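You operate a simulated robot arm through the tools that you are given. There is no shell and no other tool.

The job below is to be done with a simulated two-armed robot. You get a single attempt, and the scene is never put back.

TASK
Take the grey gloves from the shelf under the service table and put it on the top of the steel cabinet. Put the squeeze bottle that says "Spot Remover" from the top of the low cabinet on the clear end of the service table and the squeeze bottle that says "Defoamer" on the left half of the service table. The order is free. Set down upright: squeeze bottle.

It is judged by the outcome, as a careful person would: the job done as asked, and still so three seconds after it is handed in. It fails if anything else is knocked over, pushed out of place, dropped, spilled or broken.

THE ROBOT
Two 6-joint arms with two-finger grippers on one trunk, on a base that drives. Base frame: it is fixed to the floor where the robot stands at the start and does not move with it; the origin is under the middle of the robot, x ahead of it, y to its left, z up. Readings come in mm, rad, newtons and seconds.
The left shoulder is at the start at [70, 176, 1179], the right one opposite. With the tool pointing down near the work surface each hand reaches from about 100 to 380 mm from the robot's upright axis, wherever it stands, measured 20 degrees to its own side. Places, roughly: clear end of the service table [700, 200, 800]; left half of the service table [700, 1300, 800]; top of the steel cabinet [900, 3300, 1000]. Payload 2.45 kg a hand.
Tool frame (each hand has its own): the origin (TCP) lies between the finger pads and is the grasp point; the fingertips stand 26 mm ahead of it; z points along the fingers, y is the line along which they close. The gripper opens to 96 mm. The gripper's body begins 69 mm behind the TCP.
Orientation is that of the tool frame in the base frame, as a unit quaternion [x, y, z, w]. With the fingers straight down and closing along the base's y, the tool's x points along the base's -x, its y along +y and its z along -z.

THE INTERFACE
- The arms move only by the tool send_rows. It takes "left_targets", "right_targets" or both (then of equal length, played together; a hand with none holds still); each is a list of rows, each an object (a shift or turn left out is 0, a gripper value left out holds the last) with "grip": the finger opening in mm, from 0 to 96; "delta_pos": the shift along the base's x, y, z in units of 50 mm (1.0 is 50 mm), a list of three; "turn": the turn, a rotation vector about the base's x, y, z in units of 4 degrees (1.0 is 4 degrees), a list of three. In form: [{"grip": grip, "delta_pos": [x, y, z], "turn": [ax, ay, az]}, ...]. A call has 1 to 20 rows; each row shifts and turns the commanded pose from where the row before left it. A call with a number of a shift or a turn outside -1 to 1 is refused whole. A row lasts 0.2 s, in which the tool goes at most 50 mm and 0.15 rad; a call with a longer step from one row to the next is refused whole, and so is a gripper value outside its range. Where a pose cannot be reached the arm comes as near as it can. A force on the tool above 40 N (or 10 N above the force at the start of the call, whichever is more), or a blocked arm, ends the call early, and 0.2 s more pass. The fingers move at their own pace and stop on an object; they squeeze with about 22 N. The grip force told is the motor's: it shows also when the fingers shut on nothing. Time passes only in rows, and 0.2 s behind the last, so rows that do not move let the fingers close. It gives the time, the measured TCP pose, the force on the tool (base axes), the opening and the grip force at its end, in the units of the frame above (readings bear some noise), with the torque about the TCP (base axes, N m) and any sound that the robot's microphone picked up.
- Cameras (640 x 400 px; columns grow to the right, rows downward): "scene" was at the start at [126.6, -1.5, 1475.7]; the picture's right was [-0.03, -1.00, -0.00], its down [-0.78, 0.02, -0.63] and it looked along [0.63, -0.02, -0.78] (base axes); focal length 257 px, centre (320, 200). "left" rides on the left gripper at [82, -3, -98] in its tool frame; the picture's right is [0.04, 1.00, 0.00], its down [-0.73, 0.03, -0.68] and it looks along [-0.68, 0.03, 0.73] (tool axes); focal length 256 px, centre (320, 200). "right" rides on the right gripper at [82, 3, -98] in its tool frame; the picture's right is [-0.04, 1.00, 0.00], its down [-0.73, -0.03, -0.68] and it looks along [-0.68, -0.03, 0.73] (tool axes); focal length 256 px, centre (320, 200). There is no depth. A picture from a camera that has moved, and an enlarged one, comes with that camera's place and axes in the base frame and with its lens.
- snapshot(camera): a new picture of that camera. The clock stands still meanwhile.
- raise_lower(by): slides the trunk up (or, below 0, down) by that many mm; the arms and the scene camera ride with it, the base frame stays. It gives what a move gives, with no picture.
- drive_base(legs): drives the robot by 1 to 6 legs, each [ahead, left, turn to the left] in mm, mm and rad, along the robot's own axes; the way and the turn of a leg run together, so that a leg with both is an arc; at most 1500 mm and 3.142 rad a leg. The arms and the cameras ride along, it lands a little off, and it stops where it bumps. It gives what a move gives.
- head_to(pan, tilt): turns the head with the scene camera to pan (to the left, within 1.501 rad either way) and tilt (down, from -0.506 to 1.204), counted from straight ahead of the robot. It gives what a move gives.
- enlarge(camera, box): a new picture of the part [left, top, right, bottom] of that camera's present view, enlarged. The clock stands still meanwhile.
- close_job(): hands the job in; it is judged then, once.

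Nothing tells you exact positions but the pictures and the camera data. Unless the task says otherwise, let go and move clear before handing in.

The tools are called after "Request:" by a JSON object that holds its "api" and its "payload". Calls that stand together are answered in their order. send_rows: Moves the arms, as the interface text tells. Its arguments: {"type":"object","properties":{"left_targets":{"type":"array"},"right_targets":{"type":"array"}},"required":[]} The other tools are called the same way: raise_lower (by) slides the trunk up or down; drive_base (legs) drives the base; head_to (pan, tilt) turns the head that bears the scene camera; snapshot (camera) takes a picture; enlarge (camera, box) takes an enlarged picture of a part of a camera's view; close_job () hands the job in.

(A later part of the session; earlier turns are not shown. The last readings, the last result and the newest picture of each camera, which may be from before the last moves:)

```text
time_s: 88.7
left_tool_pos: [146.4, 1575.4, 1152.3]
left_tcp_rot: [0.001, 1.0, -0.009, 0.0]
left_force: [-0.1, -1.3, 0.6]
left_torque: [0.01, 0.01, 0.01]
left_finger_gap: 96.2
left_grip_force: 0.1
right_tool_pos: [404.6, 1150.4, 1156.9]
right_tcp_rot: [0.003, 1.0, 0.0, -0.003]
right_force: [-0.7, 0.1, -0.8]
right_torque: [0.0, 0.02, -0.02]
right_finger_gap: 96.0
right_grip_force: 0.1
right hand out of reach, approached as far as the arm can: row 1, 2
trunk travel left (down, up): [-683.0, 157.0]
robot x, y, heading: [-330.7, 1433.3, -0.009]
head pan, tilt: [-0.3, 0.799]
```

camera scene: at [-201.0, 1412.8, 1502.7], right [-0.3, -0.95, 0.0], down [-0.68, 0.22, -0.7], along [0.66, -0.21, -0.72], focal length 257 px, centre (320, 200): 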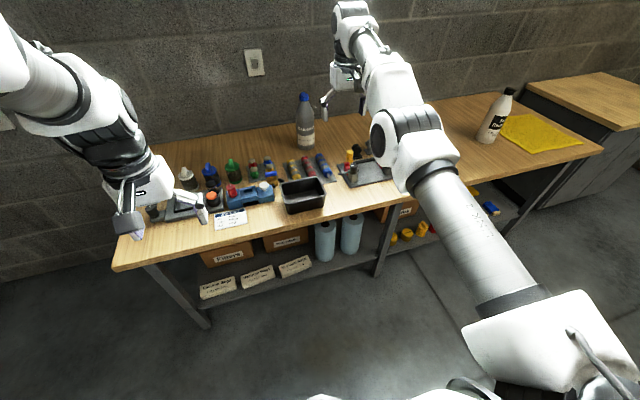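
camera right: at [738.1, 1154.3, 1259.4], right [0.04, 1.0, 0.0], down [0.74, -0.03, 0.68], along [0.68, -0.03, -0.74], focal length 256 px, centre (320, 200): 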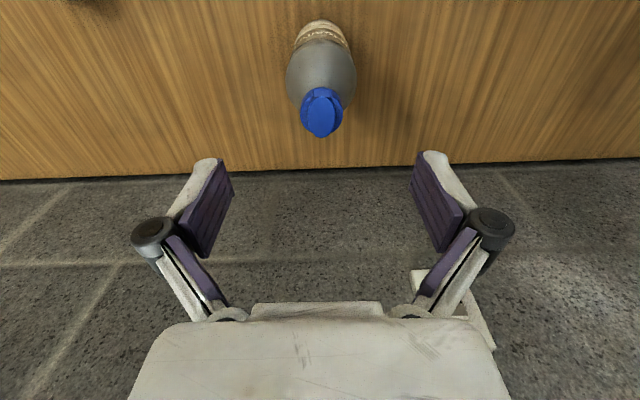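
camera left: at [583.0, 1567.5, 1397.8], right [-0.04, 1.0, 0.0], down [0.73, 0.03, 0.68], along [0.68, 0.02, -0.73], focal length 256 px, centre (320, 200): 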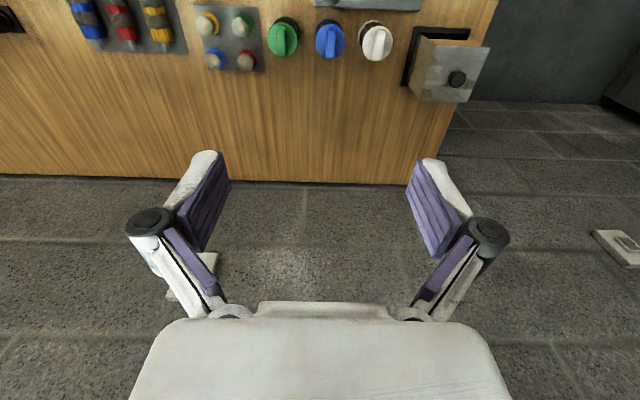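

The arm is stuck straight at the elbow singularity. A small pitch of the tool should make the elbow bend; there is free space around the hand now.

Request:
{"api": "send_rows", "payload": {"right_targets": [{"turn": [0, 1, 0]}, {"turn": [0, 1, 0]}, {"turn": [0, 1, 0]}, {}]}}

Request:
{"api": "snapshot", "payload": {"camera": "scene"}}

```text
time_s: 89.7
left_tool_pos: [146.1, 1574.7, 1153.2]
left_tcp_rot: [0.0, 1.0, -0.011, 0.0]
left_force: [0.3, 0.5, -0.2]
left_torque: [0.01, 0.02, -0.01]
left_finger_gap: 96.1
left_grip_force: 0.0
right_tool_pos: [406.3, 1150.4, 1156.7]
right_tcp_rot: [0.003, 1.0, 0.0, -0.003]
right_force: [-0.4, 0.5, -0.3]
right_torque: [0.03, 0.02, -0.03]
right_finger_gap: 96.1
right_grip_force: 0.0
right hand out of reach, approached as far as the arm can: row 1, 2, 3
trunk travel left (down, up): [-683.0, 157.0]
robot x, y, heading: [-331.7, 1437.6, -0.005]
head pan, tilt: [-0.3, 0.799]
```

```text
taken
camera scene: at [-201.9, 1413.0, 1502.8], right [-0.3, -0.95, 0.0], down [-0.68, 0.22, -0.7], along [0.66, -0.21, -0.72], focal length 257 px, centre (320, 200)
```

scene: 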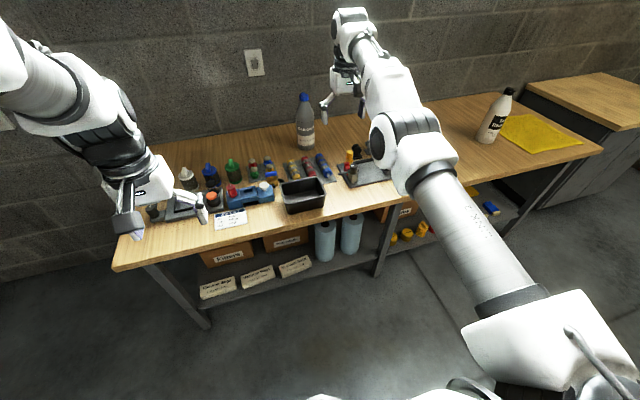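

No motion at all. I try the opposite pitch and a sideways move to see how the solver responds.

Request:
{"api": "send_rows", "payload": {"right_targets": [{"turn": [0, -1, 0]}, {"turn": [0, -1, 0]}, {"turn": [0, -1, 0]}, {"turn": [0, -1, 0]}, {"turn": [0, -1, 0]}, {"turn": [0, -1, 0]}, {}]}}

```text
time_s: 91.3
left_tool_pos: [146.3, 1576.4, 1151.3]
left_tcp_rot: [0.001, 1.0, -0.009, -0.001]
left_force: [0.6, 0.0, 0.1]
left_torque: [0.0, 0.01, 0.01]
left_finger_gap: 96.1
left_grip_force: 0.1
right_tool_pos: [486.4, 1145.6, 1183.2]
right_tcp_rot: [0.005, 0.979, 0.0, 0.204]
right_force: [-0.1, 0.0, -0.4]
right_torque: [0.01, -0.02, 0.01]
right_finger_gap: 96.2
right_grip_force: 0.0
right hand out of reach, approached as far as the arm can: row 1, 2, 3, 4, 5, 6
trunk travel left (down, up): [-683.0, 157.0]
robot x, y, heading: [-326.7, 1436.7, -0.011]
head pan, tilt: [-0.3, 0.799]
```

The pitch forward worked, while inward moves are blocked by the straight elbow. Moving up with a small inward part should flex the elbow the right way.

Request:
{"api": "send_rows", "payload": {"right_targets": [{"delta_pos": [-0.35, 0, 0.72]}, {"delta_pos": [-0.35, 0, 0.72]}, {"delta_pos": [-0.4, 0, 0.7]}, {}]}}

Request:
{"api": "snapshot", "payload": {"camera": "scene"}}

```text
time_s: 92.3
left_tool_pos: [147.3, 1574.9, 1152.8]
left_tcp_rot: [0.002, 1.0, -0.009, 0.001]
left_force: [0.2, -0.3, -0.2]
left_torque: [-0.04, 0.03, -0.01]
left_finger_gap: 96.0
left_grip_force: 0.1
right_tool_pos: [446.3, 1145.0, 1295.5]
right_tcp_rot: [0.003, 0.979, 0.001, 0.204]
right_force: [0.6, -0.4, -0.5]
right_torque: [0.03, 0.04, 0.03]
right_finger_gap: 96.0
right_grip_force: 0.0
right hand out of reach, approached as far as the arm can: row 1, 2, 3
trunk travel left (down, up): [-683.0, 157.0]
robot x, y, heading: [-328.1, 1435.5, -0.006]
head pan, tilt: [-0.3, 0.799]
```

```text
taken
camera scene: at [-201.3, 1412.8, 1502.7], right [-0.3, -0.95, 0.0], down [-0.68, 0.22, -0.7], along [0.66, -0.21, -0.72], focal length 257 px, centre (320, 200)
```

scene: 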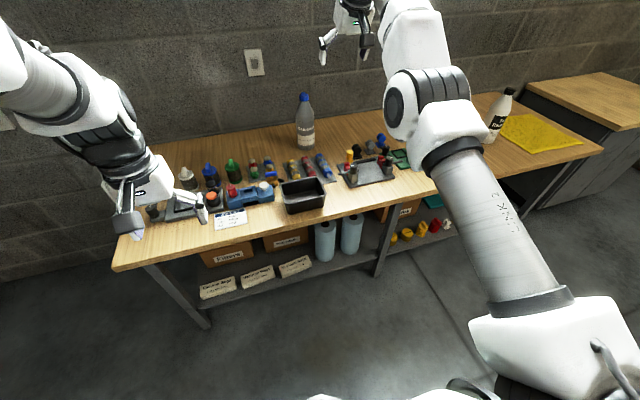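

Still on the reach sphere. I try a sideways move toward the shoulder plane, which shortens the needed reach.

Request:
{"api": "send_rows", "payload": {"right_targets": [{"delta_pos": [0, 0.6, 0]}, {"delta_pos": [0, 0.6, 0]}, {"delta_pos": [0, 0.6, 0]}, {}]}}

Request:
{"api": "send_rows", "payload": {"right_targets": [{"delta_pos": [-0.2, 0, -0.9]}, {"delta_pos": [-0.2, 0, -0.9]}, {"delta_pos": [-0.2, 0, -0.9]}, {}]}}

```text
time_s: 93.3
left_tool_pos: [147.3, 1575.8, 1152.1]
left_tcp_rot: [0.0, 1.0, -0.01, 0.0]
left_force: [-0.7, -0.2, -0.7]
left_torque: [0.03, 0.0, 0.04]
left_finger_gap: 96.0
left_grip_force: 0.0
right_tool_pos: [446.2, 1235.8, 1296.2]
right_tcp_rot: [0.004, 0.979, 0.001, 0.206]
right_force: [-0.6, -1.2, -0.5]
right_torque: [-0.01, 0.01, 0.02]
right_finger_gap: 95.8
right_grip_force: 0.0
trunk travel left (down, up): [-683.0, 157.0]
robot x, y, heading: [-327.8, 1438.2, -0.013]
head pan, tilt: [-0.3, 0.799]
```

```text
time_s: 94.3
left_tool_pos: [146.6, 1574.7, 1152.6]
left_tcp_rot: [0.001, 1.0, -0.009, 0.0]
left_force: [0.0, 0.6, 0.4]
left_torque: [-0.01, -0.01, -0.01]
left_finger_gap: 96.0
left_grip_force: 0.0
right_tool_pos: [479.9, 1238.9, 1205.3]
right_tcp_rot: [0.004, 0.979, 0.001, 0.205]
right_force: [0.3, 0.6, 0.6]
right_torque: [0.01, -0.04, -0.01]
right_finger_gap: 96.0
right_grip_force: 0.0
right hand out of reach, approached as far as the arm can: row 1, 2, 3
trunk travel left (down, up): [-683.0, 157.0]
robot x, y, heading: [-332.8, 1435.1, -0.007]
head pan, tilt: [-0.3, 0.799]
```

Sideways works; radial motion is still locked. Pitching back toward vertical while pulling inward should bend the elbow in the right direction.

Request:
{"api": "send_rows", "payload": {"right_targets": [{"delta_pos": [-0.6, 0, -0.25], "turn": [0, 1, 0]}, {"delta_pos": [-0.6, 0, -0.25], "turn": [0, 1, 0]}, {"delta_pos": [-0.6, 0, -0.25], "turn": [0, 1, 0]}, {"delta_pos": [-0.6, 0, -0.25], "turn": [0, 1, 0]}, {}]}}

```text
time_s: 95.5
left_tool_pos: [146.0, 1574.8, 1152.1]
left_tcp_rot: [0.002, 1.0, -0.01, 0.0]
left_force: [0.1, 0.3, 0.3]
left_torque: [-0.02, -0.02, 0.01]
left_finger_gap: 96.2
left_grip_force: 0.0
right_tool_pos: [424.1, 1243.4, 1188.5]
right_tcp_rot: [0.003, 0.998, 0.001, 0.066]
right_force: [-1.3, -0.4, 0.5]
right_torque: [0.05, 0.01, 0.04]
right_finger_gap: 96.2
right_grip_force: 0.1
right hand out of reach, approached as far as the arm can: row 1, 2, 3, 4
trunk travel left (down, up): [-683.0, 157.0]
robot x, y, heading: [-327.0, 1436.2, -0.003]
head pan, tilt: [-0.3, 0.799]
```

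Request:
{"api": "head_to", "payload": {"pan": -0.7, "tilt": 0.3}}

Request:
{"api": "snapshot", "payload": {"camera": "scene"}}

Request:
{"api": "snapshot", "payload": {"camera": "left"}}

```text
time_s: 96.4
left_tool_pos: [147.0, 1575.2, 1152.7]
left_tcp_rot: [0.001, 1.0, -0.009, -0.001]
left_force: [0.1, -0.2, 0.9]
left_torque: [0.02, 0.02, -0.01]
left_finger_gap: 95.9
left_grip_force: 0.1
right_tool_pos: [424.8, 1243.2, 1189.0]
right_tcp_rot: [0.003, 0.998, 0.0, 0.066]
right_force: [-0.7, 0.0, 1.1]
right_torque: [0.03, -0.01, 0.03]
right_finger_gap: 96.0
right_grip_force: 0.1
trunk travel left (down, up): [-683.0, 157.0]
robot x, y, heading: [-329.0, 1438.1, -0.007]
head pan, tilt: [-0.7, 0.3]
```

```text
taken
camera scene: at [-207.7, 1376.8, 1547.1], right [-0.65, -0.76, 0.0], down [-0.23, 0.19, -0.95], along [0.73, -0.62, -0.3], focal length 257 px, centre (320, 200)
```

scene: 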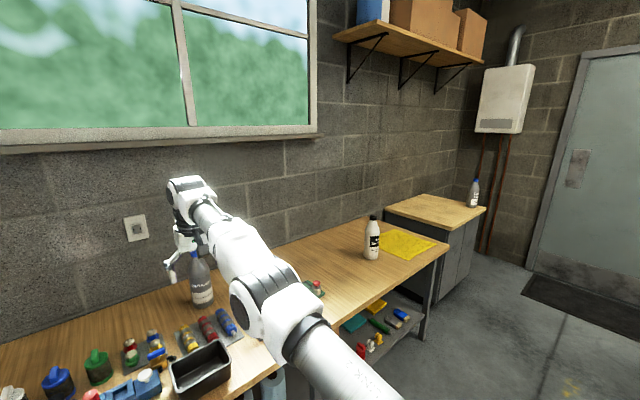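

```text
taken
camera left: at [63.4, 1573.1, 1250.9], right [-0.04, 1.0, -0.02], down [0.73, 0.04, 0.68], along [0.68, 0.01, -0.73], focal length 256 px, centre (320, 200)
```

left: 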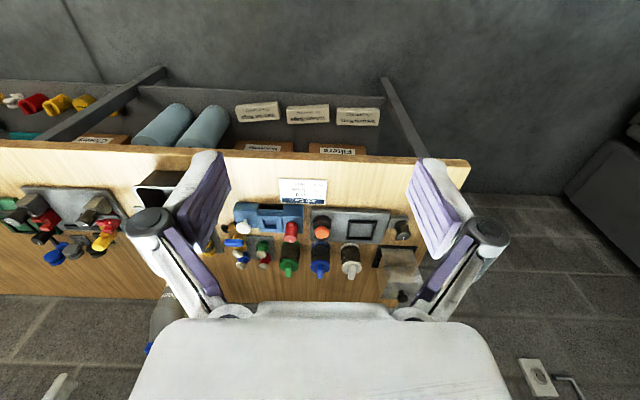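

The arm is indeed straight; a large inward step would need a big elbow change at once. I try very small inward steps.

Request:
{"api": "send_rows", "payload": {"right_targets": [{"delta_pos": [-0.04, 0, -0.013]}, {"delta_pos": [-0.04, 0, -0.013]}, {"delta_pos": [-0.04, 0, -0.013]}, {"delta_pos": [-0.06, 0, -0.02]}, {"delta_pos": [-0.06, 0, -0.02]}, {"delta_pos": [-0.08, 0, -0.026]}, {"delta_pos": [-0.08, 0, -0.026]}, {"delta_pos": [-0.1, 0, -0.03]}, {"delta_pos": [-0.1, 0, -0.03]}, {"delta_pos": [-0.15, 0, -0.05]}, {}]}}

```text
time_s: 98.8
left_tool_pos: [146.2, 1576.2, 1152.2]
left_tcp_rot: [0.001, 1.0, -0.009, -0.001]
left_force: [-0.4, 0.1, -0.7]
left_torque: [-0.03, -0.03, 0.0]
left_finger_gap: 96.0
left_grip_force: 0.0
right_tool_pos: [423.1, 1246.4, 1188.4]
right_tcp_rot: [0.004, 0.998, 0.001, 0.067]
right_force: [0.5, -0.5, -0.1]
right_torque: [-0.01, 0.04, 0.02]
right_finger_gap: 95.9
right_grip_force: 0.0
right hand out of reach, approached as far as the arm can: row 2, 4, 5, 6, 7, 8, 9, 10
trunk travel left (down, up): [-683.0, 157.0]
robot x, y, heading: [-331.0, 1436.4, -0.012]
head pan, tilt: [-0.7, 0.3]
```

Request:
{"api": "send_rows", "payload": {"right_targets": [{"turn": [0, 1, 0]}, {"turn": [0, 1, 0]}, {"turn": [0, 1, 0]}, {"turn": [0, 1, 0]}, {"turn": [0, 1, 0]}, {}]}}

```text
time_s: 100.2
left_tool_pos: [146.7, 1575.5, 1152.9]
left_tcp_rot: [0.001, 1.0, -0.009, -0.001]
left_force: [-0.4, -0.2, -0.3]
left_torque: [-0.01, 0.01, 0.02]
left_finger_gap: 96.0
left_grip_force: 0.1
right_tool_pos: [399.0, 1242.2, 1179.8]
right_tcp_rot: [0.003, 1.0, 0.0, -0.003]
right_force: [0.4, -0.7, 0.1]
right_torque: [0.01, -0.01, -0.05]
right_finger_gap: 95.9
right_grip_force: 0.0
right hand out of reach, approached as far as the arm can: row 1, 2, 3, 4, 5
trunk travel left (down, up): [-683.0, 157.0]
robot x, y, heading: [-329.9, 1436.3, -0.006]
head pan, tilt: [-0.7, 0.3]
```

Request:
{"api": "send_rows", "payload": {"right_targets": [{"delta_pos": [0.14, 0, 0.04]}, {}]}}

Request:
{"api": "send_rows", "payload": {"right_targets": [{"delta_pos": [0, -0.8, 0]}, {"delta_pos": [0, -0.8, 0]}, {}]}}

```text
time_s: 100.8
left_tool_pos: [146.9, 1575.2, 1151.6]
left_tcp_rot: [0.001, 1.0, -0.01, -0.001]
left_force: [-0.1, 0.1, 0.1]
left_torque: [0.0, -0.01, -0.03]
left_finger_gap: 95.8
left_grip_force: 0.1
right_tool_pos: [397.6, 1241.9, 1180.5]
right_tcp_rot: [0.003, 1.0, 0.0, -0.003]
right_force: [-0.2, 0.1, 0.4]
right_torque: [0.01, -0.03, 0.0]
right_finger_gap: 96.3
right_grip_force: 0.0
right hand out of reach, approached as far as the arm can: row 1
trunk travel left (down, up): [-683.0, 157.0]
robot x, y, heading: [-331.0, 1439.0, -0.008]
head pan, tilt: [-0.7, 0.3]
```

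```text
time_s: 101.6
left_tool_pos: [145.7, 1577.4, 1152.3]
left_tcp_rot: [0.0, 1.0, -0.01, 0.0]
left_force: [0.2, 0.4, -0.2]
left_torque: [0.0, -0.01, -0.01]
left_finger_gap: 96.3
left_grip_force: 0.0
right_tool_pos: [398.7, 1163.6, 1181.0]
right_tcp_rot: [0.003, 1.0, -0.001, -0.004]
right_force: [0.0, 0.4, -0.8]
right_torque: [-0.04, 0.02, -0.01]
right_finger_gap: 96.0
right_grip_force: 0.1
trunk travel left (down, up): [-683.0, 157.0]
robot x, y, heading: [-328.8, 1433.4, -0.009]
head pan, tilt: [-0.7, 0.3]
```

Request:
{"api": "send_rows", "payload": {"right_targets": [{"delta_pos": [0.06, 0, 0.02]}, {}, {}]}}

Request:
{"api": "send_rows", "payload": {"right_targets": [{"delta_pos": [0, -0.8, 0]}, {"delta_pos": [0, -0.8, 0]}, {"delta_pos": [0, -0.8, 0]}, {}]}}

```text
time_s: 102.4
left_tool_pos: [146.5, 1574.5, 1152.1]
left_tcp_rot: [0.002, 1.0, -0.01, 0.0]
left_force: [-0.4, -0.4, 0.7]
left_torque: [0.01, 0.02, 0.02]
left_finger_gap: 95.9
left_grip_force: 0.1
right_tool_pos: [400.6, 1163.4, 1181.2]
right_tcp_rot: [0.004, 1.0, -0.001, -0.001]
right_force: [-0.2, -0.7, 0.1]
right_torque: [0.02, 0.04, -0.01]
right_finger_gap: 95.9
right_grip_force: 0.0
trunk travel left (down, up): [-683.0, 157.0]
robot x, y, heading: [-327.5, 1433.7, -0.005]
head pan, tilt: [-0.7, 0.3]
```

```text
time_s: 103.4
left_tool_pos: [145.8, 1575.6, 1152.3]
left_tcp_rot: [0.001, 1.0, -0.009, 0.0]
left_force: [-0.4, 0.1, 0.4]
left_torque: [-0.01, -0.02, 0.01]
left_finger_gap: 96.0
left_grip_force: 0.0
right_tool_pos: [387.2, 1046.8, 1176.9]
right_tcp_rot: [0.004, 1.0, -0.001, -0.002]
right_force: [1.0, 0.4, 0.5]
right_torque: [0.01, 0.0, 0.01]
right_finger_gap: 96.3
right_grip_force: 0.0
right hand out of reach, approached as far as the arm can: row 1, 2, 3
trunk travel left (down, up): [-683.0, 157.0]
robot x, y, heading: [-325.5, 1436.0, -0.007]
head pan, tilt: [-0.7, 0.3]
```

The hand moves only on the sphere of full reach, so the elbow seems to sit on the wrong side of straight. I try: pitch forward, push outward to exactly straight, then pitch back while pulling inward.

Request:
{"api": "send_rows", "payload": {"right_targets": [{"turn": [0, -1, 0]}, {"turn": [0, -1, 0]}, {"turn": [0, -1, 0]}, {"turn": [0, -1, 0]}, {"delta_pos": [0.8, 0, 0.25]}, {"delta_pos": [0.8, 0, 0.25]}, {"delta_pos": [-0.5, 0, -0.15], "turn": [0, 1, 0]}, {"delta_pos": [-0.6, 0, -0.2], "turn": [0, 1, 0]}, {"delta_pos": [-0.6, 0, -0.2], "turn": [0, 1, 0]}, {"delta_pos": [-0.6, 0, -0.2]}, {"delta_pos": [-0.6, 0, -0.2]}, {}]}}

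```text
time_s: 106.0
left_tool_pos: [146.2, 1574.8, 1152.5]
left_tcp_rot: [0.002, 1.0, -0.009, 0.0]
left_force: [-0.3, 0.5, 0.9]
left_torque: [0.01, -0.01, 0.02]
left_finger_gap: 95.9
left_grip_force: 0.1
right_tool_pos: [394.8, 1040.8, 1189.2]
right_tcp_rot: [0.003, 0.999, 0.001, 0.032]
right_force: [0.0, -0.2, -0.4]
right_torque: [-0.01, -0.01, 0.0]
right_finger_gap: 96.2
right_grip_force: 0.0
right hand out of reach, approached as far as the arm can: row 1, 2, 3, 4, 5, 6, 7, 8, 9, 10, 11
trunk travel left (down, up): [-683.0, 157.0]
robot x, y, heading: [-329.4, 1438.1, -0.008]
head pan, tilt: [-0.7, 0.3]
```

Request:
{"api": "send_rows", "payload": {"right_targets": [{"turn": [0, -1, 0]}, {"turn": [0, -1, 0]}, {"turn": [0, 1, 0]}, {"turn": [0, 1, 0]}, {"turn": [0, 1, 0]}, {"delta_pos": [-0.2, 0, -0.06]}, {"delta_pos": [-0.4, 0, -0.12]}, {"delta_pos": [-0.6, 0, -0.2]}, {"delta_pos": [-0.6, 0, -0.2]}, {}]}}

```text
time_s: 108.2
left_tool_pos: [146.7, 1575.3, 1152.2]
left_tcp_rot: [0.0, 1.0, -0.01, 0.0]
left_force: [0.5, -0.4, 1.1]
left_torque: [-0.01, 0.03, 0.04]
left_finger_gap: 95.6
left_grip_force: 0.0
right_tool_pos: [293.6, 1050.0, 1162.1]
right_tcp_rot: [0.003, 1.0, 0.0, -0.002]
right_force: [0.5, 0.0, 0.5]
right_torque: [0.01, 0.03, 0.05]
right_finger_gap: 96.1
right_grip_force: 0.0
right hand out of reach, approached as far as the arm can: row 1, 2, 3, 4, 5, 6
trunk travel left (down, up): [-683.0, 157.0]
robot x, y, heading: [-331.4, 1436.3, -0.004]
head pan, tilt: [-0.7, 0.3]
```

The arm is unlocked and follows again. I retract the right hand to a comfortable pose and check the view.

Request:
{"api": "send_rows", "payload": {"right_targets": [{"delta_pos": [-0.7, 0.35, 0]}, {"delta_pos": [-0.7, 0.35, 0]}, {"delta_pos": [-0.7, 0.35, 0]}, {"delta_pos": [-0.7, 0.35, 0]}, {"delta_pos": [-0.6, 0.3, 0]}, {}]}}

Request:
{"api": "head_to", "payload": {"pan": -0.5, "tilt": 0.55}}

Request:
{"api": "snapshot", "payload": {"camera": "scene"}}

```text
time_s: 109.6
left_tool_pos: [146.7, 1575.0, 1152.4]
left_tcp_rot: [0.0, 1.0, -0.01, -0.001]
left_force: [0.7, -0.6, 0.0]
left_torque: [0.01, 0.02, -0.02]
left_finger_gap: 96.0
left_grip_force: 0.1
right_tool_pos: [123.7, 1133.6, 1161.9]
right_tcp_rot: [0.004, 1.0, 0.0, -0.003]
right_force: [0.8, -0.2, -0.3]
right_torque: [0.0, 0.01, -0.03]
right_finger_gap: 96.0
right_grip_force: 0.1
trunk travel left (down, up): [-683.0, 157.0]
robot x, y, heading: [-328.9, 1435.4, -0.003]
head pan, tilt: [-0.7, 0.3]
```

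```text
time_s: 110.4
left_tool_pos: [146.0, 1575.5, 1152.9]
left_tcp_rot: [0.0, 1.0, -0.01, 0.0]
left_force: [0.0, 0.3, -0.5]
left_torque: [-0.03, -0.03, 0.03]
left_finger_gap: 96.0
left_grip_force: 0.0
right_tool_pos: [124.4, 1133.8, 1161.2]
right_tcp_rot: [0.004, 1.0, 0.0, -0.003]
right_force: [-0.6, -0.3, 0.1]
right_torque: [0.05, -0.01, 0.0]
right_finger_gap: 95.9
right_grip_force: 0.0
trunk travel left (down, up): [-683.0, 157.0]
robot x, y, heading: [-326.3, 1435.6, -0.011]
head pan, tilt: [-0.499, 0.55]
```

```text
taken
camera scene: at [-200.5, 1393.7, 1524.2], right [-0.49, -0.87, 0.0], down [-0.46, 0.25, -0.85], along [0.75, -0.41, -0.52], focal length 257 px, centre (320, 200)
```

scene: 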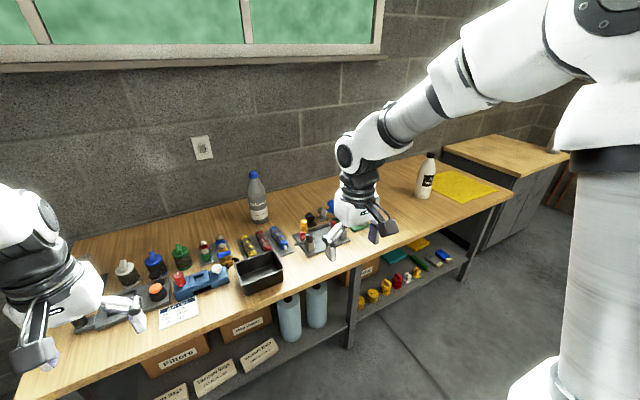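

Both bottles stand well. Now I drive right along the table, staying back, to get in front of the gloves.

Request:
{"api": "drive_base", "payload": {"legs": [[0, -1085, 0.006]]}}

Request:
{"api": "head_to", "payload": {"pan": -0.35, "tilt": 0.7}}

Request:
{"api": "snapshot", "payload": {"camera": "scene"}}

Request:
{"api": "snapshot", "payload": {"camera": "right"}}

```text
time_s: 116.0
left_tool_pos: [140.3, 491.9, 1152.2]
left_tcp_rot: [-0.001, 1.0, -0.009, 0.0]
left_force: [-0.6, 0.1, -0.4]
left_torque: [-0.01, 0.01, -0.04]
left_finger_gap: 96.1
left_grip_force: 0.1
right_tool_pos: [118.5, 50.6, 1161.8]
right_tcp_rot: [0.002, 1.0, 0.0, -0.003]
right_force: [-0.6, -1.2, 0.0]
right_torque: [-0.01, 0.01, -0.02]
right_finger_gap: 96.0
right_grip_force: 0.1
trunk travel left (down, up): [-683.0, 157.0]
robot x, y, heading: [-335.6, 355.8, -0.006]
head pan, tilt: [-0.499, 0.55]
```

```text
time_s: 116.7
left_tool_pos: [140.1, 492.1, 1153.0]
left_tcp_rot: [-0.001, 1.0, -0.009, -0.001]
left_force: [0.5, -0.2, -0.5]
left_torque: [-0.01, -0.01, 0.01]
left_finger_gap: 96.0
left_grip_force: 0.1
right_tool_pos: [117.7, 49.5, 1161.3]
right_tcp_rot: [0.002, 1.0, 0.0, -0.002]
right_force: [-0.4, -0.4, -0.7]
right_torque: [0.01, 0.01, -0.03]
right_finger_gap: 96.1
right_grip_force: 0.0
trunk travel left (down, up): [-683.0, 157.0]
robot x, y, heading: [-334.3, 351.5, -0.003]
head pan, tilt: [-0.351, 0.7]
```

```text
taken
camera scene: at [-205.2, 322.1, 1511.1], right [-0.35, -0.94, 0.0], down [-0.6, 0.22, -0.77], along [0.72, -0.27, -0.64], focal length 257 px, centre (320, 200)
```

scene: 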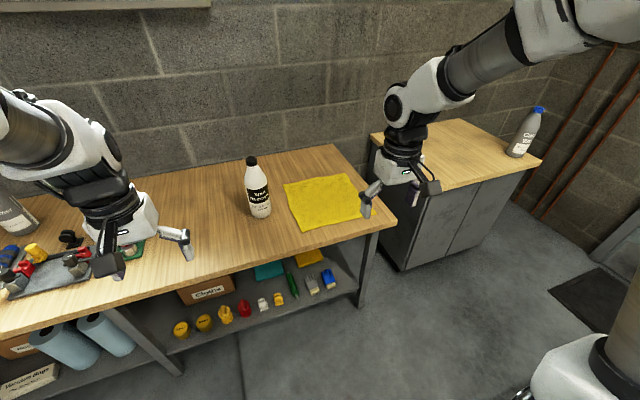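

```text
taken
camera right: at [36.5, 52.3, 1260.4], right [0.04, 1.0, 0.0], down [0.74, -0.03, 0.68], along [0.68, -0.03, -0.74], focal length 256 px, centre (320, 200)
```

right: 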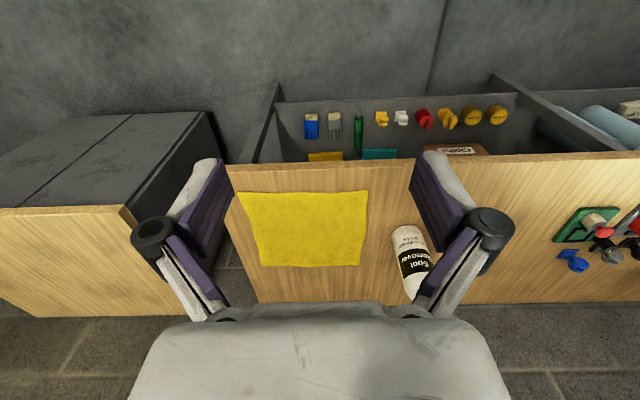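

Request:
{"api": "enlarge", "payload": {"camera": "scene", "box": [220, 230, 380, 330]}}

Request:
{"api": "enlarge", "payload": {"camera": "right", "box": [240, 80, 432, 200]}}

```text
4.00 times, centred on (300, 280) of scene
camera zoom: at [-205.2, 322.1, 1511.1], right [-0.35, -0.94, 0.0], down [-0.6, 0.22, -0.77], along [0.72, -0.27, -0.64], focal length 1026 px, centre (400, -120)
```

zoom: 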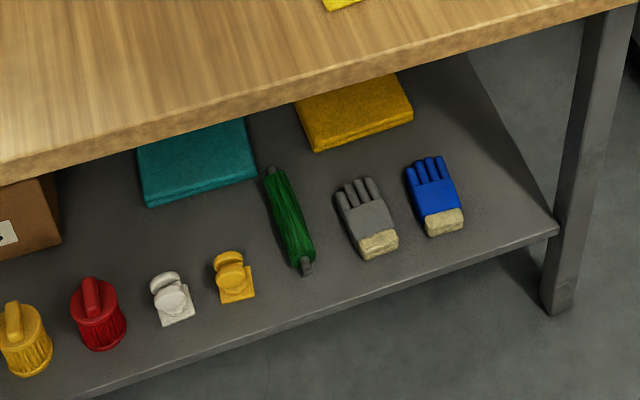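

```text
3.33 times, centred on (336, 140) of right
camera zoom: at [36.5, 52.3, 1260.4], right [0.04, 1.0, 0.0], down [0.74, -0.03, 0.68], along [0.68, -0.03, -0.74], focal length 853 px, centre (267, 400)
```

zoom: 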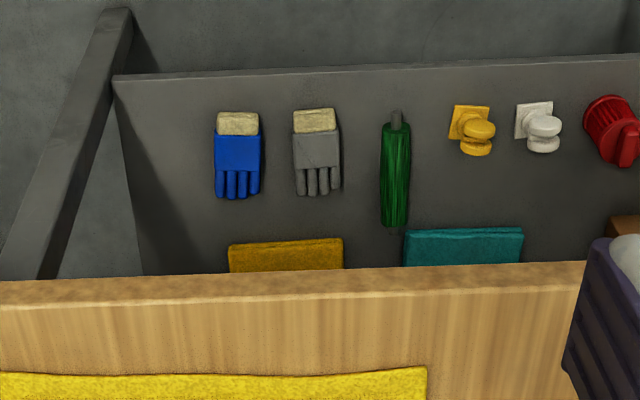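

The grey gloves are at about x 475–590, y 62–120, top near z 280; blue gloves end at y 23 and the green rod starts at y 168. I lower the trunk in stages with both hands in front of the table.

Request:
{"api": "raise_lower", "payload": {"by": -350}}

Request:
{"api": "snapshot", "payload": {"camera": "scene"}}

Request:
{"api": "snapshot", "payload": {"camera": "right"}}

```text
time_s: 120.1
left_tool_pos: [139.5, 492.7, 802.6]
left_tcp_rot: [-0.001, 1.0, -0.01, 0.0]
left_force: [-0.4, -0.3, 0.1]
left_torque: [0.01, 0.02, -0.01]
left_finger_gap: 96.0
left_grip_force: 0.0
right_tool_pos: [118.1, 51.7, 812.3]
right_tcp_rot: [0.001, 1.0, 0.001, -0.002]
right_force: [-0.7, 0.3, 0.0]
right_torque: [0.04, 0.03, 0.02]
right_finger_gap: 96.1
right_grip_force: 0.0
trunk travel left (down, up): [-333.0, 507.0]
robot x, y, heading: [-335.4, 349.9, -0.007]
head pan, tilt: [-0.351, 0.7]
```

```text
taken
camera scene: at [-205.4, 322.5, 1161.1], right [-0.35, -0.94, 0.0], down [-0.6, 0.22, -0.76], along [0.72, -0.27, -0.64], focal length 257 px, centre (320, 200)
```

scene: 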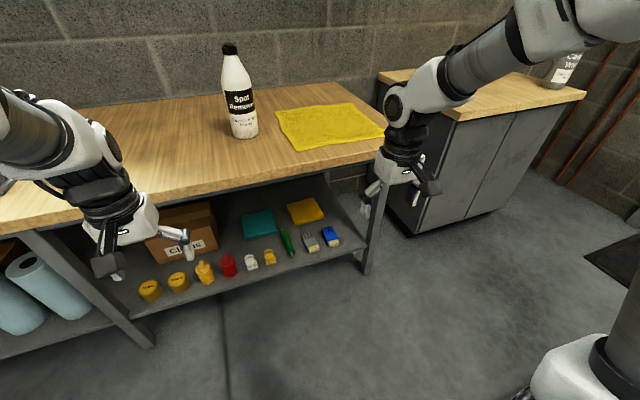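

```text
taken
camera right: at [36.4, 52.6, 910.5], right [0.04, 1.0, 0.0], down [0.74, -0.03, 0.68], along [0.68, -0.03, -0.74], focal length 256 px, centre (320, 200)
```

right: 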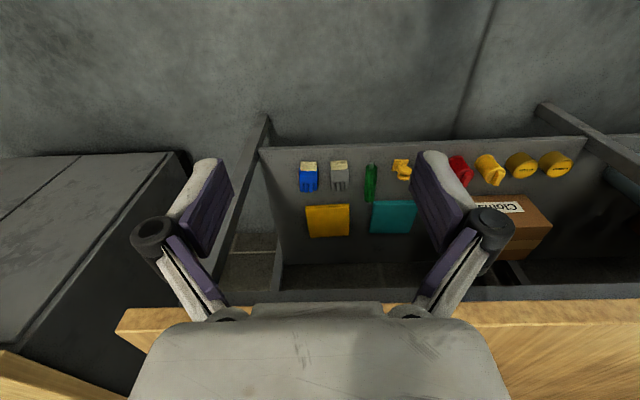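

Request:
{"api": "enlarge", "payload": {"camera": "right", "box": [260, 130, 420, 230]}}

Request:
{"api": "enlarge", "payload": {"camera": "scene", "box": [230, 190, 390, 290]}}

```text
4.00 times, centred on (340, 180) of right
camera zoom: at [36.4, 52.6, 910.5], right [0.04, 1.0, 0.0], down [0.74, -0.03, 0.68], along [0.68, -0.03, -0.74], focal length 1024 px, centre (240, 280)
```

zoom: 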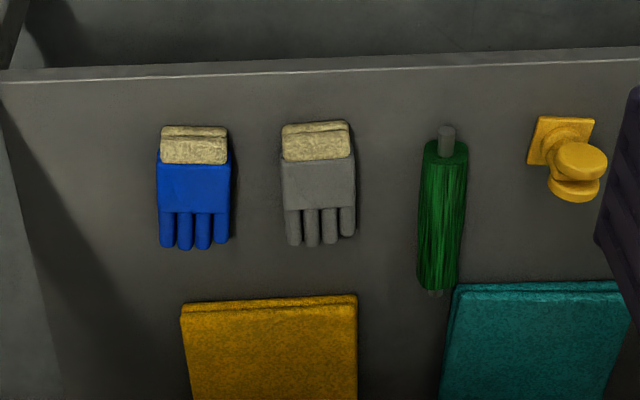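

```text
4.00 times, centred on (310, 240) of scene
camera zoom: at [-205.4, 322.5, 1161.1], right [-0.35, -0.94, 0.0], down [-0.6, 0.22, -0.76], along [0.72, -0.27, -0.64], focal length 1026 px, centre (360, 40)
```

zoom: 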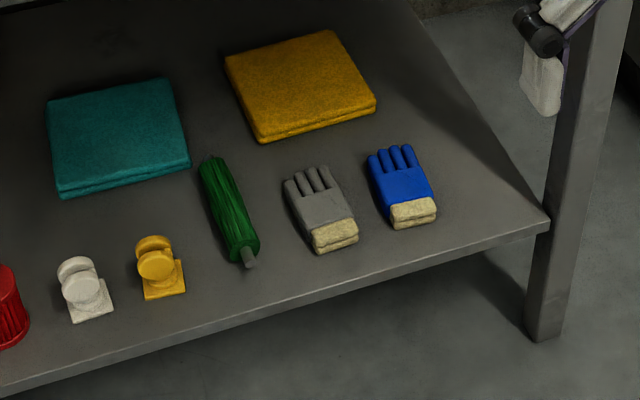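

Triangulated: grey gloves span x 488–603, y 64–120, with the shelf at about z 238 and their top at about 264. I pull the left hand back, lower the trunk further, and tilt the right hand forward.

Request:
{"api": "send_rows", "payload": {"left_targets": [{"delta_pos": [-0.6, 0, 0]}, {"delta_pos": [-0.6, 0, 0]}, {"delta_pos": [-0.6, 0, 0]}, {}]}}

Request:
{"api": "raise_lower", "payload": {"by": -310}}

Request:
{"api": "send_rows", "payload": {"right_targets": [{"delta_pos": [0, 0.12, -0.35], "turn": [0, -1, 0]}, {"delta_pos": [0, 0.12, -0.35], "turn": [0, -1, 0]}, {"delta_pos": [0, 0.12, -0.35], "turn": [0, -1, 0]}, {"delta_pos": [0, 0.12, -0.35], "turn": [0, -1, 0]}, {"delta_pos": [0, 0.12, -0.35], "turn": [0, -1, 0]}, {"delta_pos": [0, 0.12, -0.35], "turn": [0, -1, 0]}, {"delta_pos": [0, 0.12, -0.35], "turn": [0, -1, 0]}, {}]}}

Request:
{"api": "snapshot", "payload": {"camera": "right"}}

Request:
{"api": "head_to", "payload": {"pan": -0.3, "tilt": 0.6}}

Request:
{"api": "snapshot", "payload": {"camera": "scene"}}

```text
time_s: 121.1
left_tool_pos: [72.8, 504.9, 792.6]
left_tcp_rot: [-0.006, 0.999, -0.032, -0.003]
left_force: [-0.1, 0.0, 0.2]
left_torque: [0.02, 0.0, -0.01]
left_finger_gap: 96.2
left_grip_force: 0.2
left hand out of reach, approached as far as the arm can: row 2, 3
right_tool_pos: [117.8, 50.7, 812.2]
right_tcp_rot: [0.001, 1.0, -0.001, -0.003]
right_force: [-0.3, 0.1, -0.3]
right_torque: [-0.04, 0.02, 0.01]
right_finger_gap: 95.8
right_grip_force: 0.0
trunk travel left (down, up): [-333.0, 507.0]
robot x, y, heading: [-336.8, 352.0, -0.002]
head pan, tilt: [-0.351, 0.7]
```

```text
time_s: 124.2
left_tool_pos: [72.0, 503.7, 483.6]
left_tcp_rot: [-0.005, 1.0, -0.03, -0.002]
left_force: [0.6, 0.1, 0.5]
left_torque: [-0.02, -0.01, 0.0]
left_finger_gap: 96.1
left_grip_force: 0.1
right_tool_pos: [118.3, 50.4, 501.5]
right_tcp_rot: [0.002, 1.0, 0.0, -0.003]
right_force: [0.0, -0.8, -0.4]
right_torque: [0.02, 0.02, 0.0]
right_finger_gap: 95.9
right_grip_force: 0.0
trunk travel left (down, up): [-23.0, 817.0]
robot x, y, heading: [-333.2, 352.0, -0.003]
head pan, tilt: [-0.351, 0.7]
```

```text
time_s: 126.0
left_tool_pos: [73.0, 505.3, 483.9]
left_tcp_rot: [-0.005, 1.0, -0.03, 0.0]
left_force: [-0.1, 0.2, 0.4]
left_torque: [-0.02, 0.0, -0.02]
left_finger_gap: 96.1
left_grip_force: 0.1
right_tool_pos: [117.3, 74.9, 401.2]
right_tcp_rot: [0.006, 0.981, -0.023, 0.191]
right_force: [-0.6, -0.3, -0.1]
right_torque: [-0.02, -0.03, 0.02]
right_finger_gap: 95.9
right_grip_force: 0.1
right hand out of reach, approached as far as the arm can: row 6, 7
trunk travel left (down, up): [-23.0, 817.0]
robot x, y, heading: [-338.8, 350.5, -0.002]
head pan, tilt: [-0.351, 0.7]
```

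```text
taken
camera right: at [4.2, 81.9, 462.0], right [0.06, 1.0, -0.03], down [0.43, 0.0, 0.91], along [0.9, -0.06, -0.42], focal length 256 px, centre (320, 200)
```

right: 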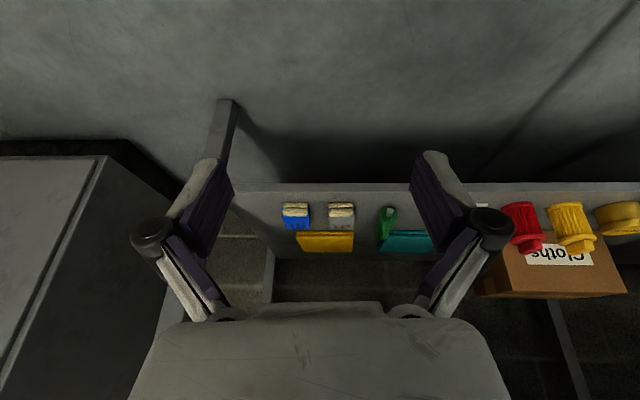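

```text
time_s: 126.6
left_tool_pos: [73.2, 504.8, 485.5]
left_tcp_rot: [-0.005, 1.0, -0.03, -0.001]
left_force: [0.6, 0.9, 1.0]
left_torque: [0.0, 0.04, 0.02]
left_finger_gap: 96.2
left_grip_force: 0.1
right_tool_pos: [117.1, 75.7, 402.5]
right_tcp_rot: [0.006, 0.981, -0.022, 0.192]
right_force: [0.1, -0.3, -0.4]
right_torque: [0.01, 0.03, 0.03]
right_finger_gap: 96.2
right_grip_force: 0.0
trunk travel left (down, up): [-23.0, 817.0]
robot x, y, heading: [-336.1, 351.7, -0.003]
head pan, tilt: [-0.3, 0.6]
```

```text
taken
camera scene: at [-200.7, 325.5, 859.6], right [-0.3, -0.95, 0.0], down [-0.54, 0.17, -0.82], along [0.79, -0.25, -0.57], focal length 257 px, centre (320, 200)
```

scene: 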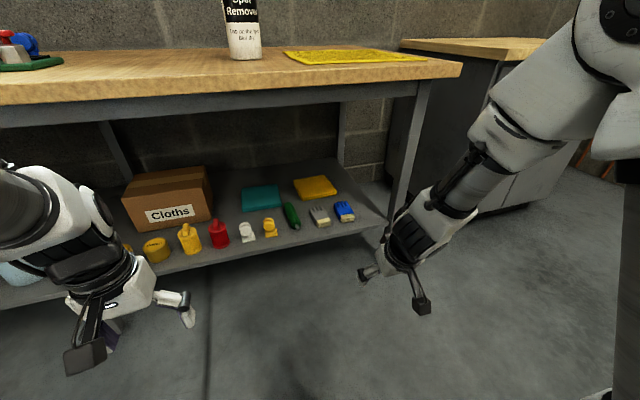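

The near pose limits the tilt; more reach will help. I drive forward 155 mm, then extend the hand toward the shelf while completing the tilt, with fingers at 80 mm.

Request:
{"api": "drive_base", "payload": {"legs": [[155, 0, 0]]}}

Request:
{"api": "send_rows", "payload": {"right_targets": [{"grip": 80, "delta_pos": [0.7, 0.07, -0.1], "turn": [0.3, 0, 0]}, {"delta_pos": [0.7, 0.07, -0.1], "turn": [0.36, -0.5, 0]}, {"delta_pos": [0.7, 0.07, -0.1], "turn": [0, -0.5, 0]}, {"delta_pos": [0.7, 0.07, -0.1], "turn": [0, -0.5, 0]}, {}]}}

Request:
{"api": "snapshot", "payload": {"camera": "right"}}

Request:
{"api": "snapshot", "payload": {"camera": "scene"}}

```text
time_s: 128.0
left_tool_pos: [229.9, 504.8, 483.8]
left_tcp_rot: [-0.004, 1.0, -0.031, 0.0]
left_force: [0.9, 0.2, -0.7]
left_torque: [0.01, -0.04, -0.02]
left_finger_gap: 96.1
left_grip_force: 0.1
right_tool_pos: [273.9, 74.4, 402.7]
right_tcp_rot: [0.007, 0.981, -0.023, 0.192]
right_force: [-0.8, 0.3, 1.1]
right_torque: [-0.03, 0.02, 0.0]
right_finger_gap: 95.9
right_grip_force: 0.0
trunk travel left (down, up): [-23.0, 817.0]
robot x, y, heading: [-178.8, 350.8, -0.007]
head pan, tilt: [-0.3, 0.6]
```

```text
time_s: 129.2
left_tool_pos: [228.3, 503.5, 484.3]
left_tcp_rot: [-0.005, 0.999, -0.034, -0.002]
left_force: [-0.3, 0.0, -0.3]
left_torque: [-0.01, -0.01, -0.02]
left_finger_gap: 96.2
left_grip_force: 0.1
right_tool_pos: [411.9, 88.7, 381.3]
right_tcp_rot: [0.011, 0.97, 0.0, 0.242]
right_force: [-0.6, 0.0, -0.1]
right_torque: [0.01, 0.01, 0.01]
right_finger_gap: 79.9
right_grip_force: 0.0
trunk travel left (down, up): [-23.0, 817.0]
robot x, y, heading: [-177.6, 351.0, -0.004]
head pan, tilt: [-0.3, 0.6]
```

```text
taken
camera right: at [293.8, 92.2, 431.0], right [0.06, 1.0, 0.03], down [0.33, -0.04, 0.94], along [0.94, -0.04, -0.33], focal length 256 px, centre (320, 200)
```

right: 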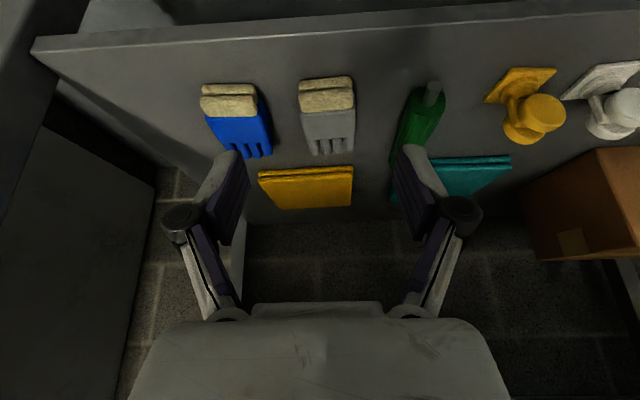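

```text
taken
camera scene: at [-44.6, 324.8, 859.6], right [-0.3, -0.95, 0.0], down [-0.54, 0.17, -0.82], along [0.79, -0.25, -0.57], focal length 257 px, centre (320, 200)
```

scene: 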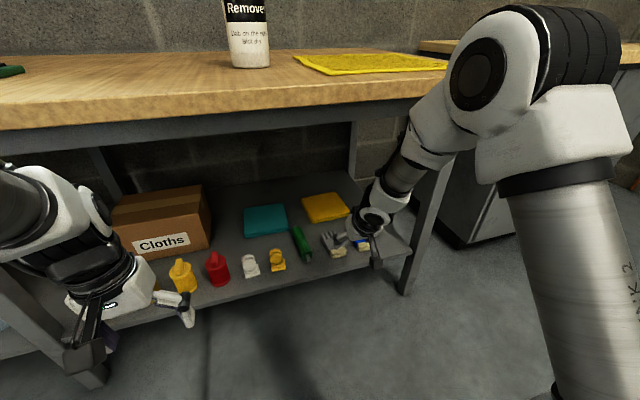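

Request:
{"api": "enlarge", "payload": {"camera": "right", "box": [240, 50, 432, 170]}}

Request:
{"api": "enlarge", "payload": {"camera": "scene", "box": [280, 180, 440, 280]}}

```text
3.33 times, centred on (336, 110) of right
camera zoom: at [293.8, 92.2, 431.0], right [0.06, 1.0, 0.03], down [0.33, -0.04, 0.94], along [0.94, -0.04, -0.33], focal length 853 px, centre (267, 500)
```

zoom: 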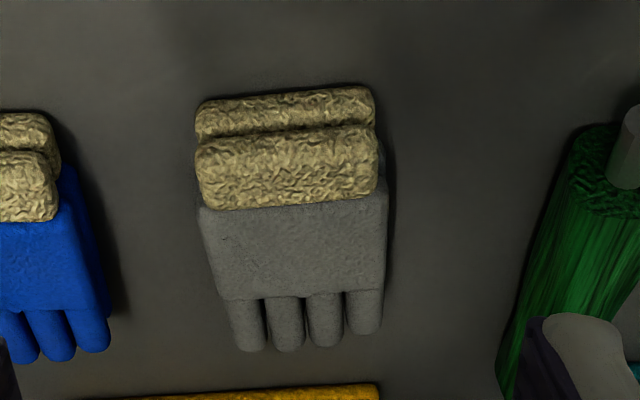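

```text
4.00 times, centred on (360, 230) of scene
camera zoom: at [-44.6, 324.8, 859.6], right [-0.3, -0.95, 0.0], down [-0.54, 0.17, -0.82], along [0.79, -0.25, -0.57], focal length 1026 px, centre (160, 80)
```

zoom: 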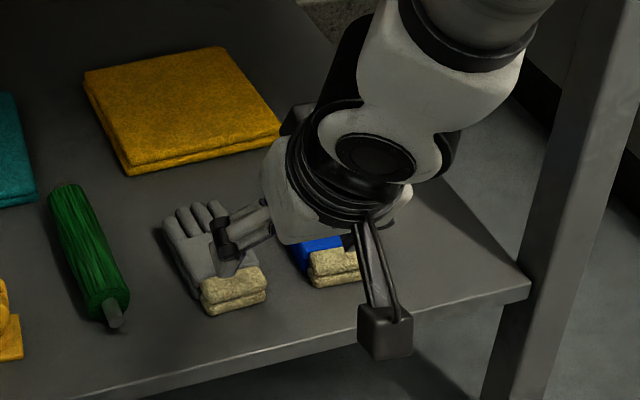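

The gloves' palm centre is at about [532, 95], width 55 mm, with a yaw of about 2.6°. I move above it, correcting the yaw.

Request:
{"api": "send_rows", "payload": {"right_targets": [{"delta_pos": [0.79, 0.042, -0.3], "turn": [0, 0, 0.33]}, {"delta_pos": [0.79, 0.042, -0.3], "turn": [0, 0, 0.33]}, {"delta_pos": [0.78, 0.042, -0.3], "turn": [0, 0, 0.33]}, {}]}}

Request:
{"api": "snapshot", "payload": {"camera": "right"}}

Request:
{"api": "enlarge", "payload": {"camera": "scene", "box": [280, 180, 440, 280]}}

```text
time_s: 130.2
left_tool_pos: [229.2, 503.2, 484.2]
left_tcp_rot: [-0.005, 0.999, -0.034, -0.002]
left_force: [0.6, -0.3, 0.1]
left_torque: [-0.01, -0.01, 0.04]
left_finger_gap: 96.1
left_grip_force: 0.1
right_tool_pos: [531.7, 94.4, 338.2]
right_tcp_rot: [-0.022, 0.97, 0.009, 0.242]
right_force: [-0.4, -0.4, 0.4]
right_torque: [-0.05, 0.0, -0.01]
right_finger_gap: 80.1
right_grip_force: 0.1
trunk travel left (down, up): [-23.0, 817.0]
robot x, y, heading: [-177.2, 348.1, -0.006]
head pan, tilt: [-0.3, 0.6]
```

```text
taken
camera right: at [412.7, 90.2, 385.8], right [-0.01, 1.0, 0.03], down [0.33, -0.02, 0.94], along [0.94, 0.02, -0.33], focal length 256 px, centre (320, 200)
```

right: 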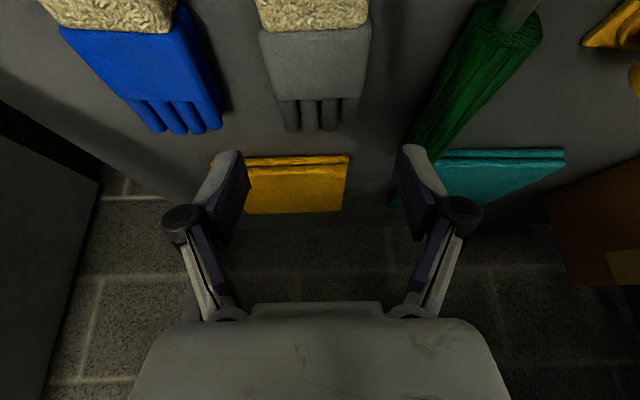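

```text
4.00 times, centred on (360, 230) of scene
camera zoom: at [-44.6, 324.8, 859.6], right [-0.3, -0.95, 0.0], down [-0.54, 0.17, -0.82], along [0.79, -0.25, -0.57], focal length 1026 px, centre (160, 80)
```

zoom: 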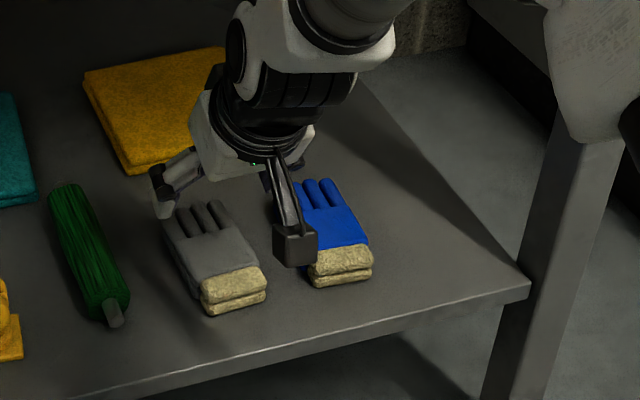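

Aligned, with about 20 mm clear on both sides. I descend around the palm to just above the shelf.

Request:
{"api": "send_rows", "payload": {"right_targets": [{"delta_pos": [0, 0, -0.4]}, {"delta_pos": [0, 0, -0.4]}, {"delta_pos": [0, 0, -0.3]}, {"delta_pos": [0, 0, -0.1]}, {}]}}

Request:
{"api": "snapshot", "payload": {"camera": "right"}}

Request:
{"api": "enlarge", "payload": {"camera": "scene", "box": [280, 180, 440, 280]}}

```text
time_s: 131.4
left_tool_pos: [229.1, 504.4, 484.8]
left_tcp_rot: [-0.005, 0.999, -0.033, -0.002]
left_force: [1.1, 0.2, 0.7]
left_torque: [0.02, -0.02, 0.01]
left_finger_gap: 95.8
left_grip_force: 0.1
right_tool_pos: [532.2, 94.1, 277.3]
right_tcp_rot: [-0.022, 0.97, 0.008, 0.241]
right_force: [0.5, 1.2, -0.6]
right_torque: [0.0, 0.0, -0.03]
right_finger_gap: 80.1
right_grip_force: 0.1
trunk travel left (down, up): [-23.0, 817.0]
robot x, y, heading: [-177.4, 351.6, -0.008]
head pan, tilt: [-0.3, 0.6]
```

```text
taken
camera right: at [412.2, 90.2, 325.6], right [-0.01, 1.0, 0.03], down [0.33, -0.02, 0.94], along [0.94, 0.02, -0.33], focal length 256 px, centre (320, 200)
```

right: 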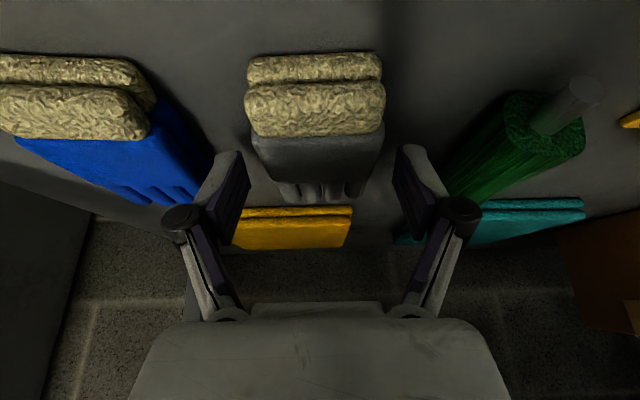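

```text
4.00 times, centred on (360, 230) of scene
camera zoom: at [-44.7, 324.8, 859.6], right [-0.3, -0.95, 0.0], down [-0.54, 0.17, -0.82], along [0.79, -0.25, -0.57], focal length 1026 px, centre (160, 80)
```

zoom: 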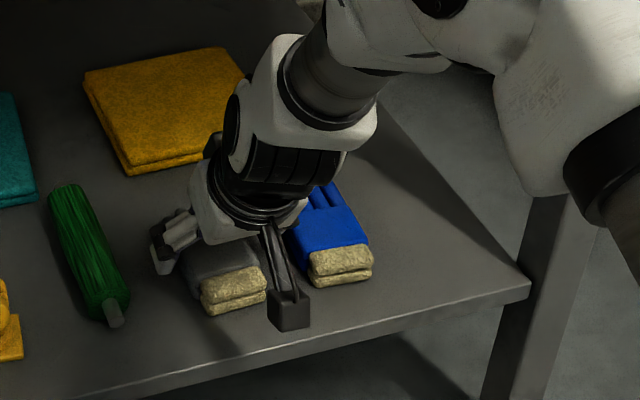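

Request:
{"api": "send_rows", "payload": {"right_targets": [{"delta_pos": [0, 0, -0.05]}, {"delta_pos": [0, 0, -0.05]}, {"delta_pos": [0, 0, -0.04]}, {}]}}

```text
time_s: 132.4
left_tool_pos: [229.3, 503.5, 484.1]
left_tcp_rot: [-0.005, 0.999, -0.034, 0.0]
left_force: [0.4, -0.1, -0.9]
left_torque: [0.01, -0.01, 0.02]
left_finger_gap: 96.0
left_grip_force: 0.1
right_tool_pos: [531.0, 95.6, 269.9]
right_tcp_rot: [-0.022, 0.97, 0.008, 0.242]
right_force: [0.2, -0.4, -0.4]
right_torque: [0.02, 0.0, 0.01]
right_finger_gap: 80.0
right_grip_force: 0.0
trunk travel left (down, up): [-23.0, 817.0]
robot x, y, heading: [-183.1, 351.3, -0.004]
head pan, tilt: [-0.3, 0.6]
```

No contact with the shelf; the finger pads overlap the gloves by about 19 mm. I close the fingers.

Request:
{"api": "send_rows", "payload": {"right_targets": [{"grip": 60}, {"grip": 40}, {"grip": 30}, {"grip": 30}, {}]}}

Request:
{"api": "snapshot", "payload": {"camera": "right"}}

```text
time_s: 133.6
left_tool_pos: [229.0, 503.9, 484.1]
left_tcp_rot: [-0.006, 0.999, -0.033, 0.0]
left_force: [-0.4, -0.9, 0.1]
left_torque: [-0.04, 0.01, 0.0]
left_finger_gap: 96.0
left_grip_force: 0.1
right_tool_pos: [531.4, 95.3, 270.3]
right_tcp_rot: [-0.021, 0.97, 0.008, 0.242]
right_force: [0.4, 0.6, 1.4]
right_torque: [-0.05, 0.0, 0.02]
right_finger_gap: 59.3
right_grip_force: 21.7
trunk travel left (down, up): [-23.0, 817.0]
robot x, y, heading: [-176.3, 352.0, -0.005]
head pan, tilt: [-0.3, 0.6]
```

```text
taken
camera right: at [412.1, 90.8, 318.6], right [-0.01, 1.0, 0.03], down [0.33, -0.02, 0.94], along [0.94, 0.02, -0.33], focal length 256 px, centre (320, 200)
```

right: 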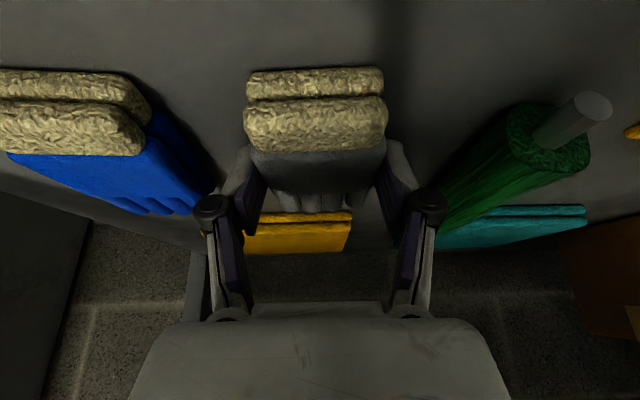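

Gripped at 59 mm. I lift gently and check.

Request:
{"api": "send_rows", "payload": {"right_targets": [{"delta_pos": [0, 0, 0.15]}, {"delta_pos": [0, 0, 0.25]}, {"delta_pos": [0, 0, 0.4]}, {}]}}

Request:
{"api": "snapshot", "payload": {"camera": "right"}}

Request:
{"api": "enlarge", "payload": {"camera": "scene", "box": [280, 180, 440, 280]}}

```text
time_s: 134.6
left_tool_pos: [229.2, 503.2, 485.6]
left_tcp_rot: [-0.006, 0.999, -0.032, -0.003]
left_force: [-0.5, 0.1, 0.3]
left_torque: [0.01, 0.01, 0.03]
left_finger_gap: 96.3
left_grip_force: 0.0
right_tool_pos: [531.3, 94.7, 310.5]
right_tcp_rot: [-0.024, 0.97, 0.009, 0.242]
right_force: [-0.5, 1.1, -1.2]
right_torque: [-0.03, -0.02, -0.02]
right_finger_gap: 59.2
right_grip_force: 22.4
trunk travel left (down, up): [-23.0, 817.0]
robot x, y, heading: [-182.2, 350.5, -0.007]
head pan, tilt: [-0.3, 0.6]
```

```text
taken
camera right: at [412.1, 90.6, 358.6], right [-0.01, 1.0, 0.03], down [0.33, -0.02, 0.94], along [0.94, 0.02, -0.33], focal length 256 px, centre (320, 200)
```

right: 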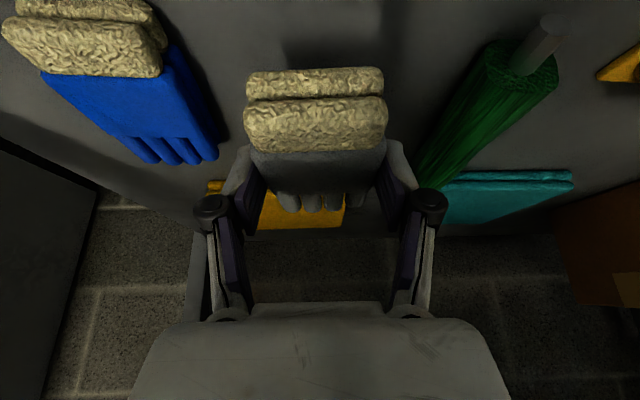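

```text
4.00 times, centred on (360, 230) of scene
camera zoom: at [-44.7, 324.8, 859.6], right [-0.3, -0.95, 0.0], down [-0.54, 0.17, -0.82], along [0.79, -0.25, -0.57], focal length 1026 px, centre (160, 80)
```

zoom: 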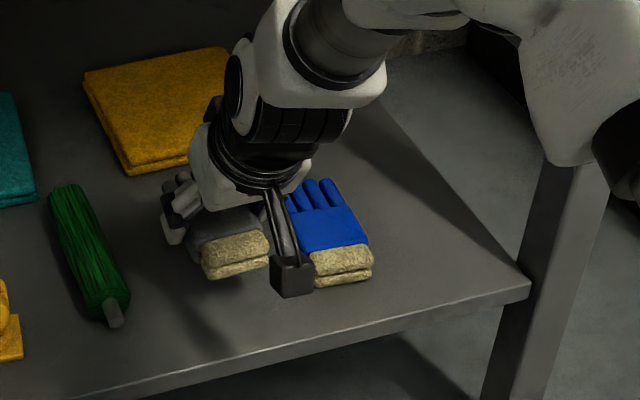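

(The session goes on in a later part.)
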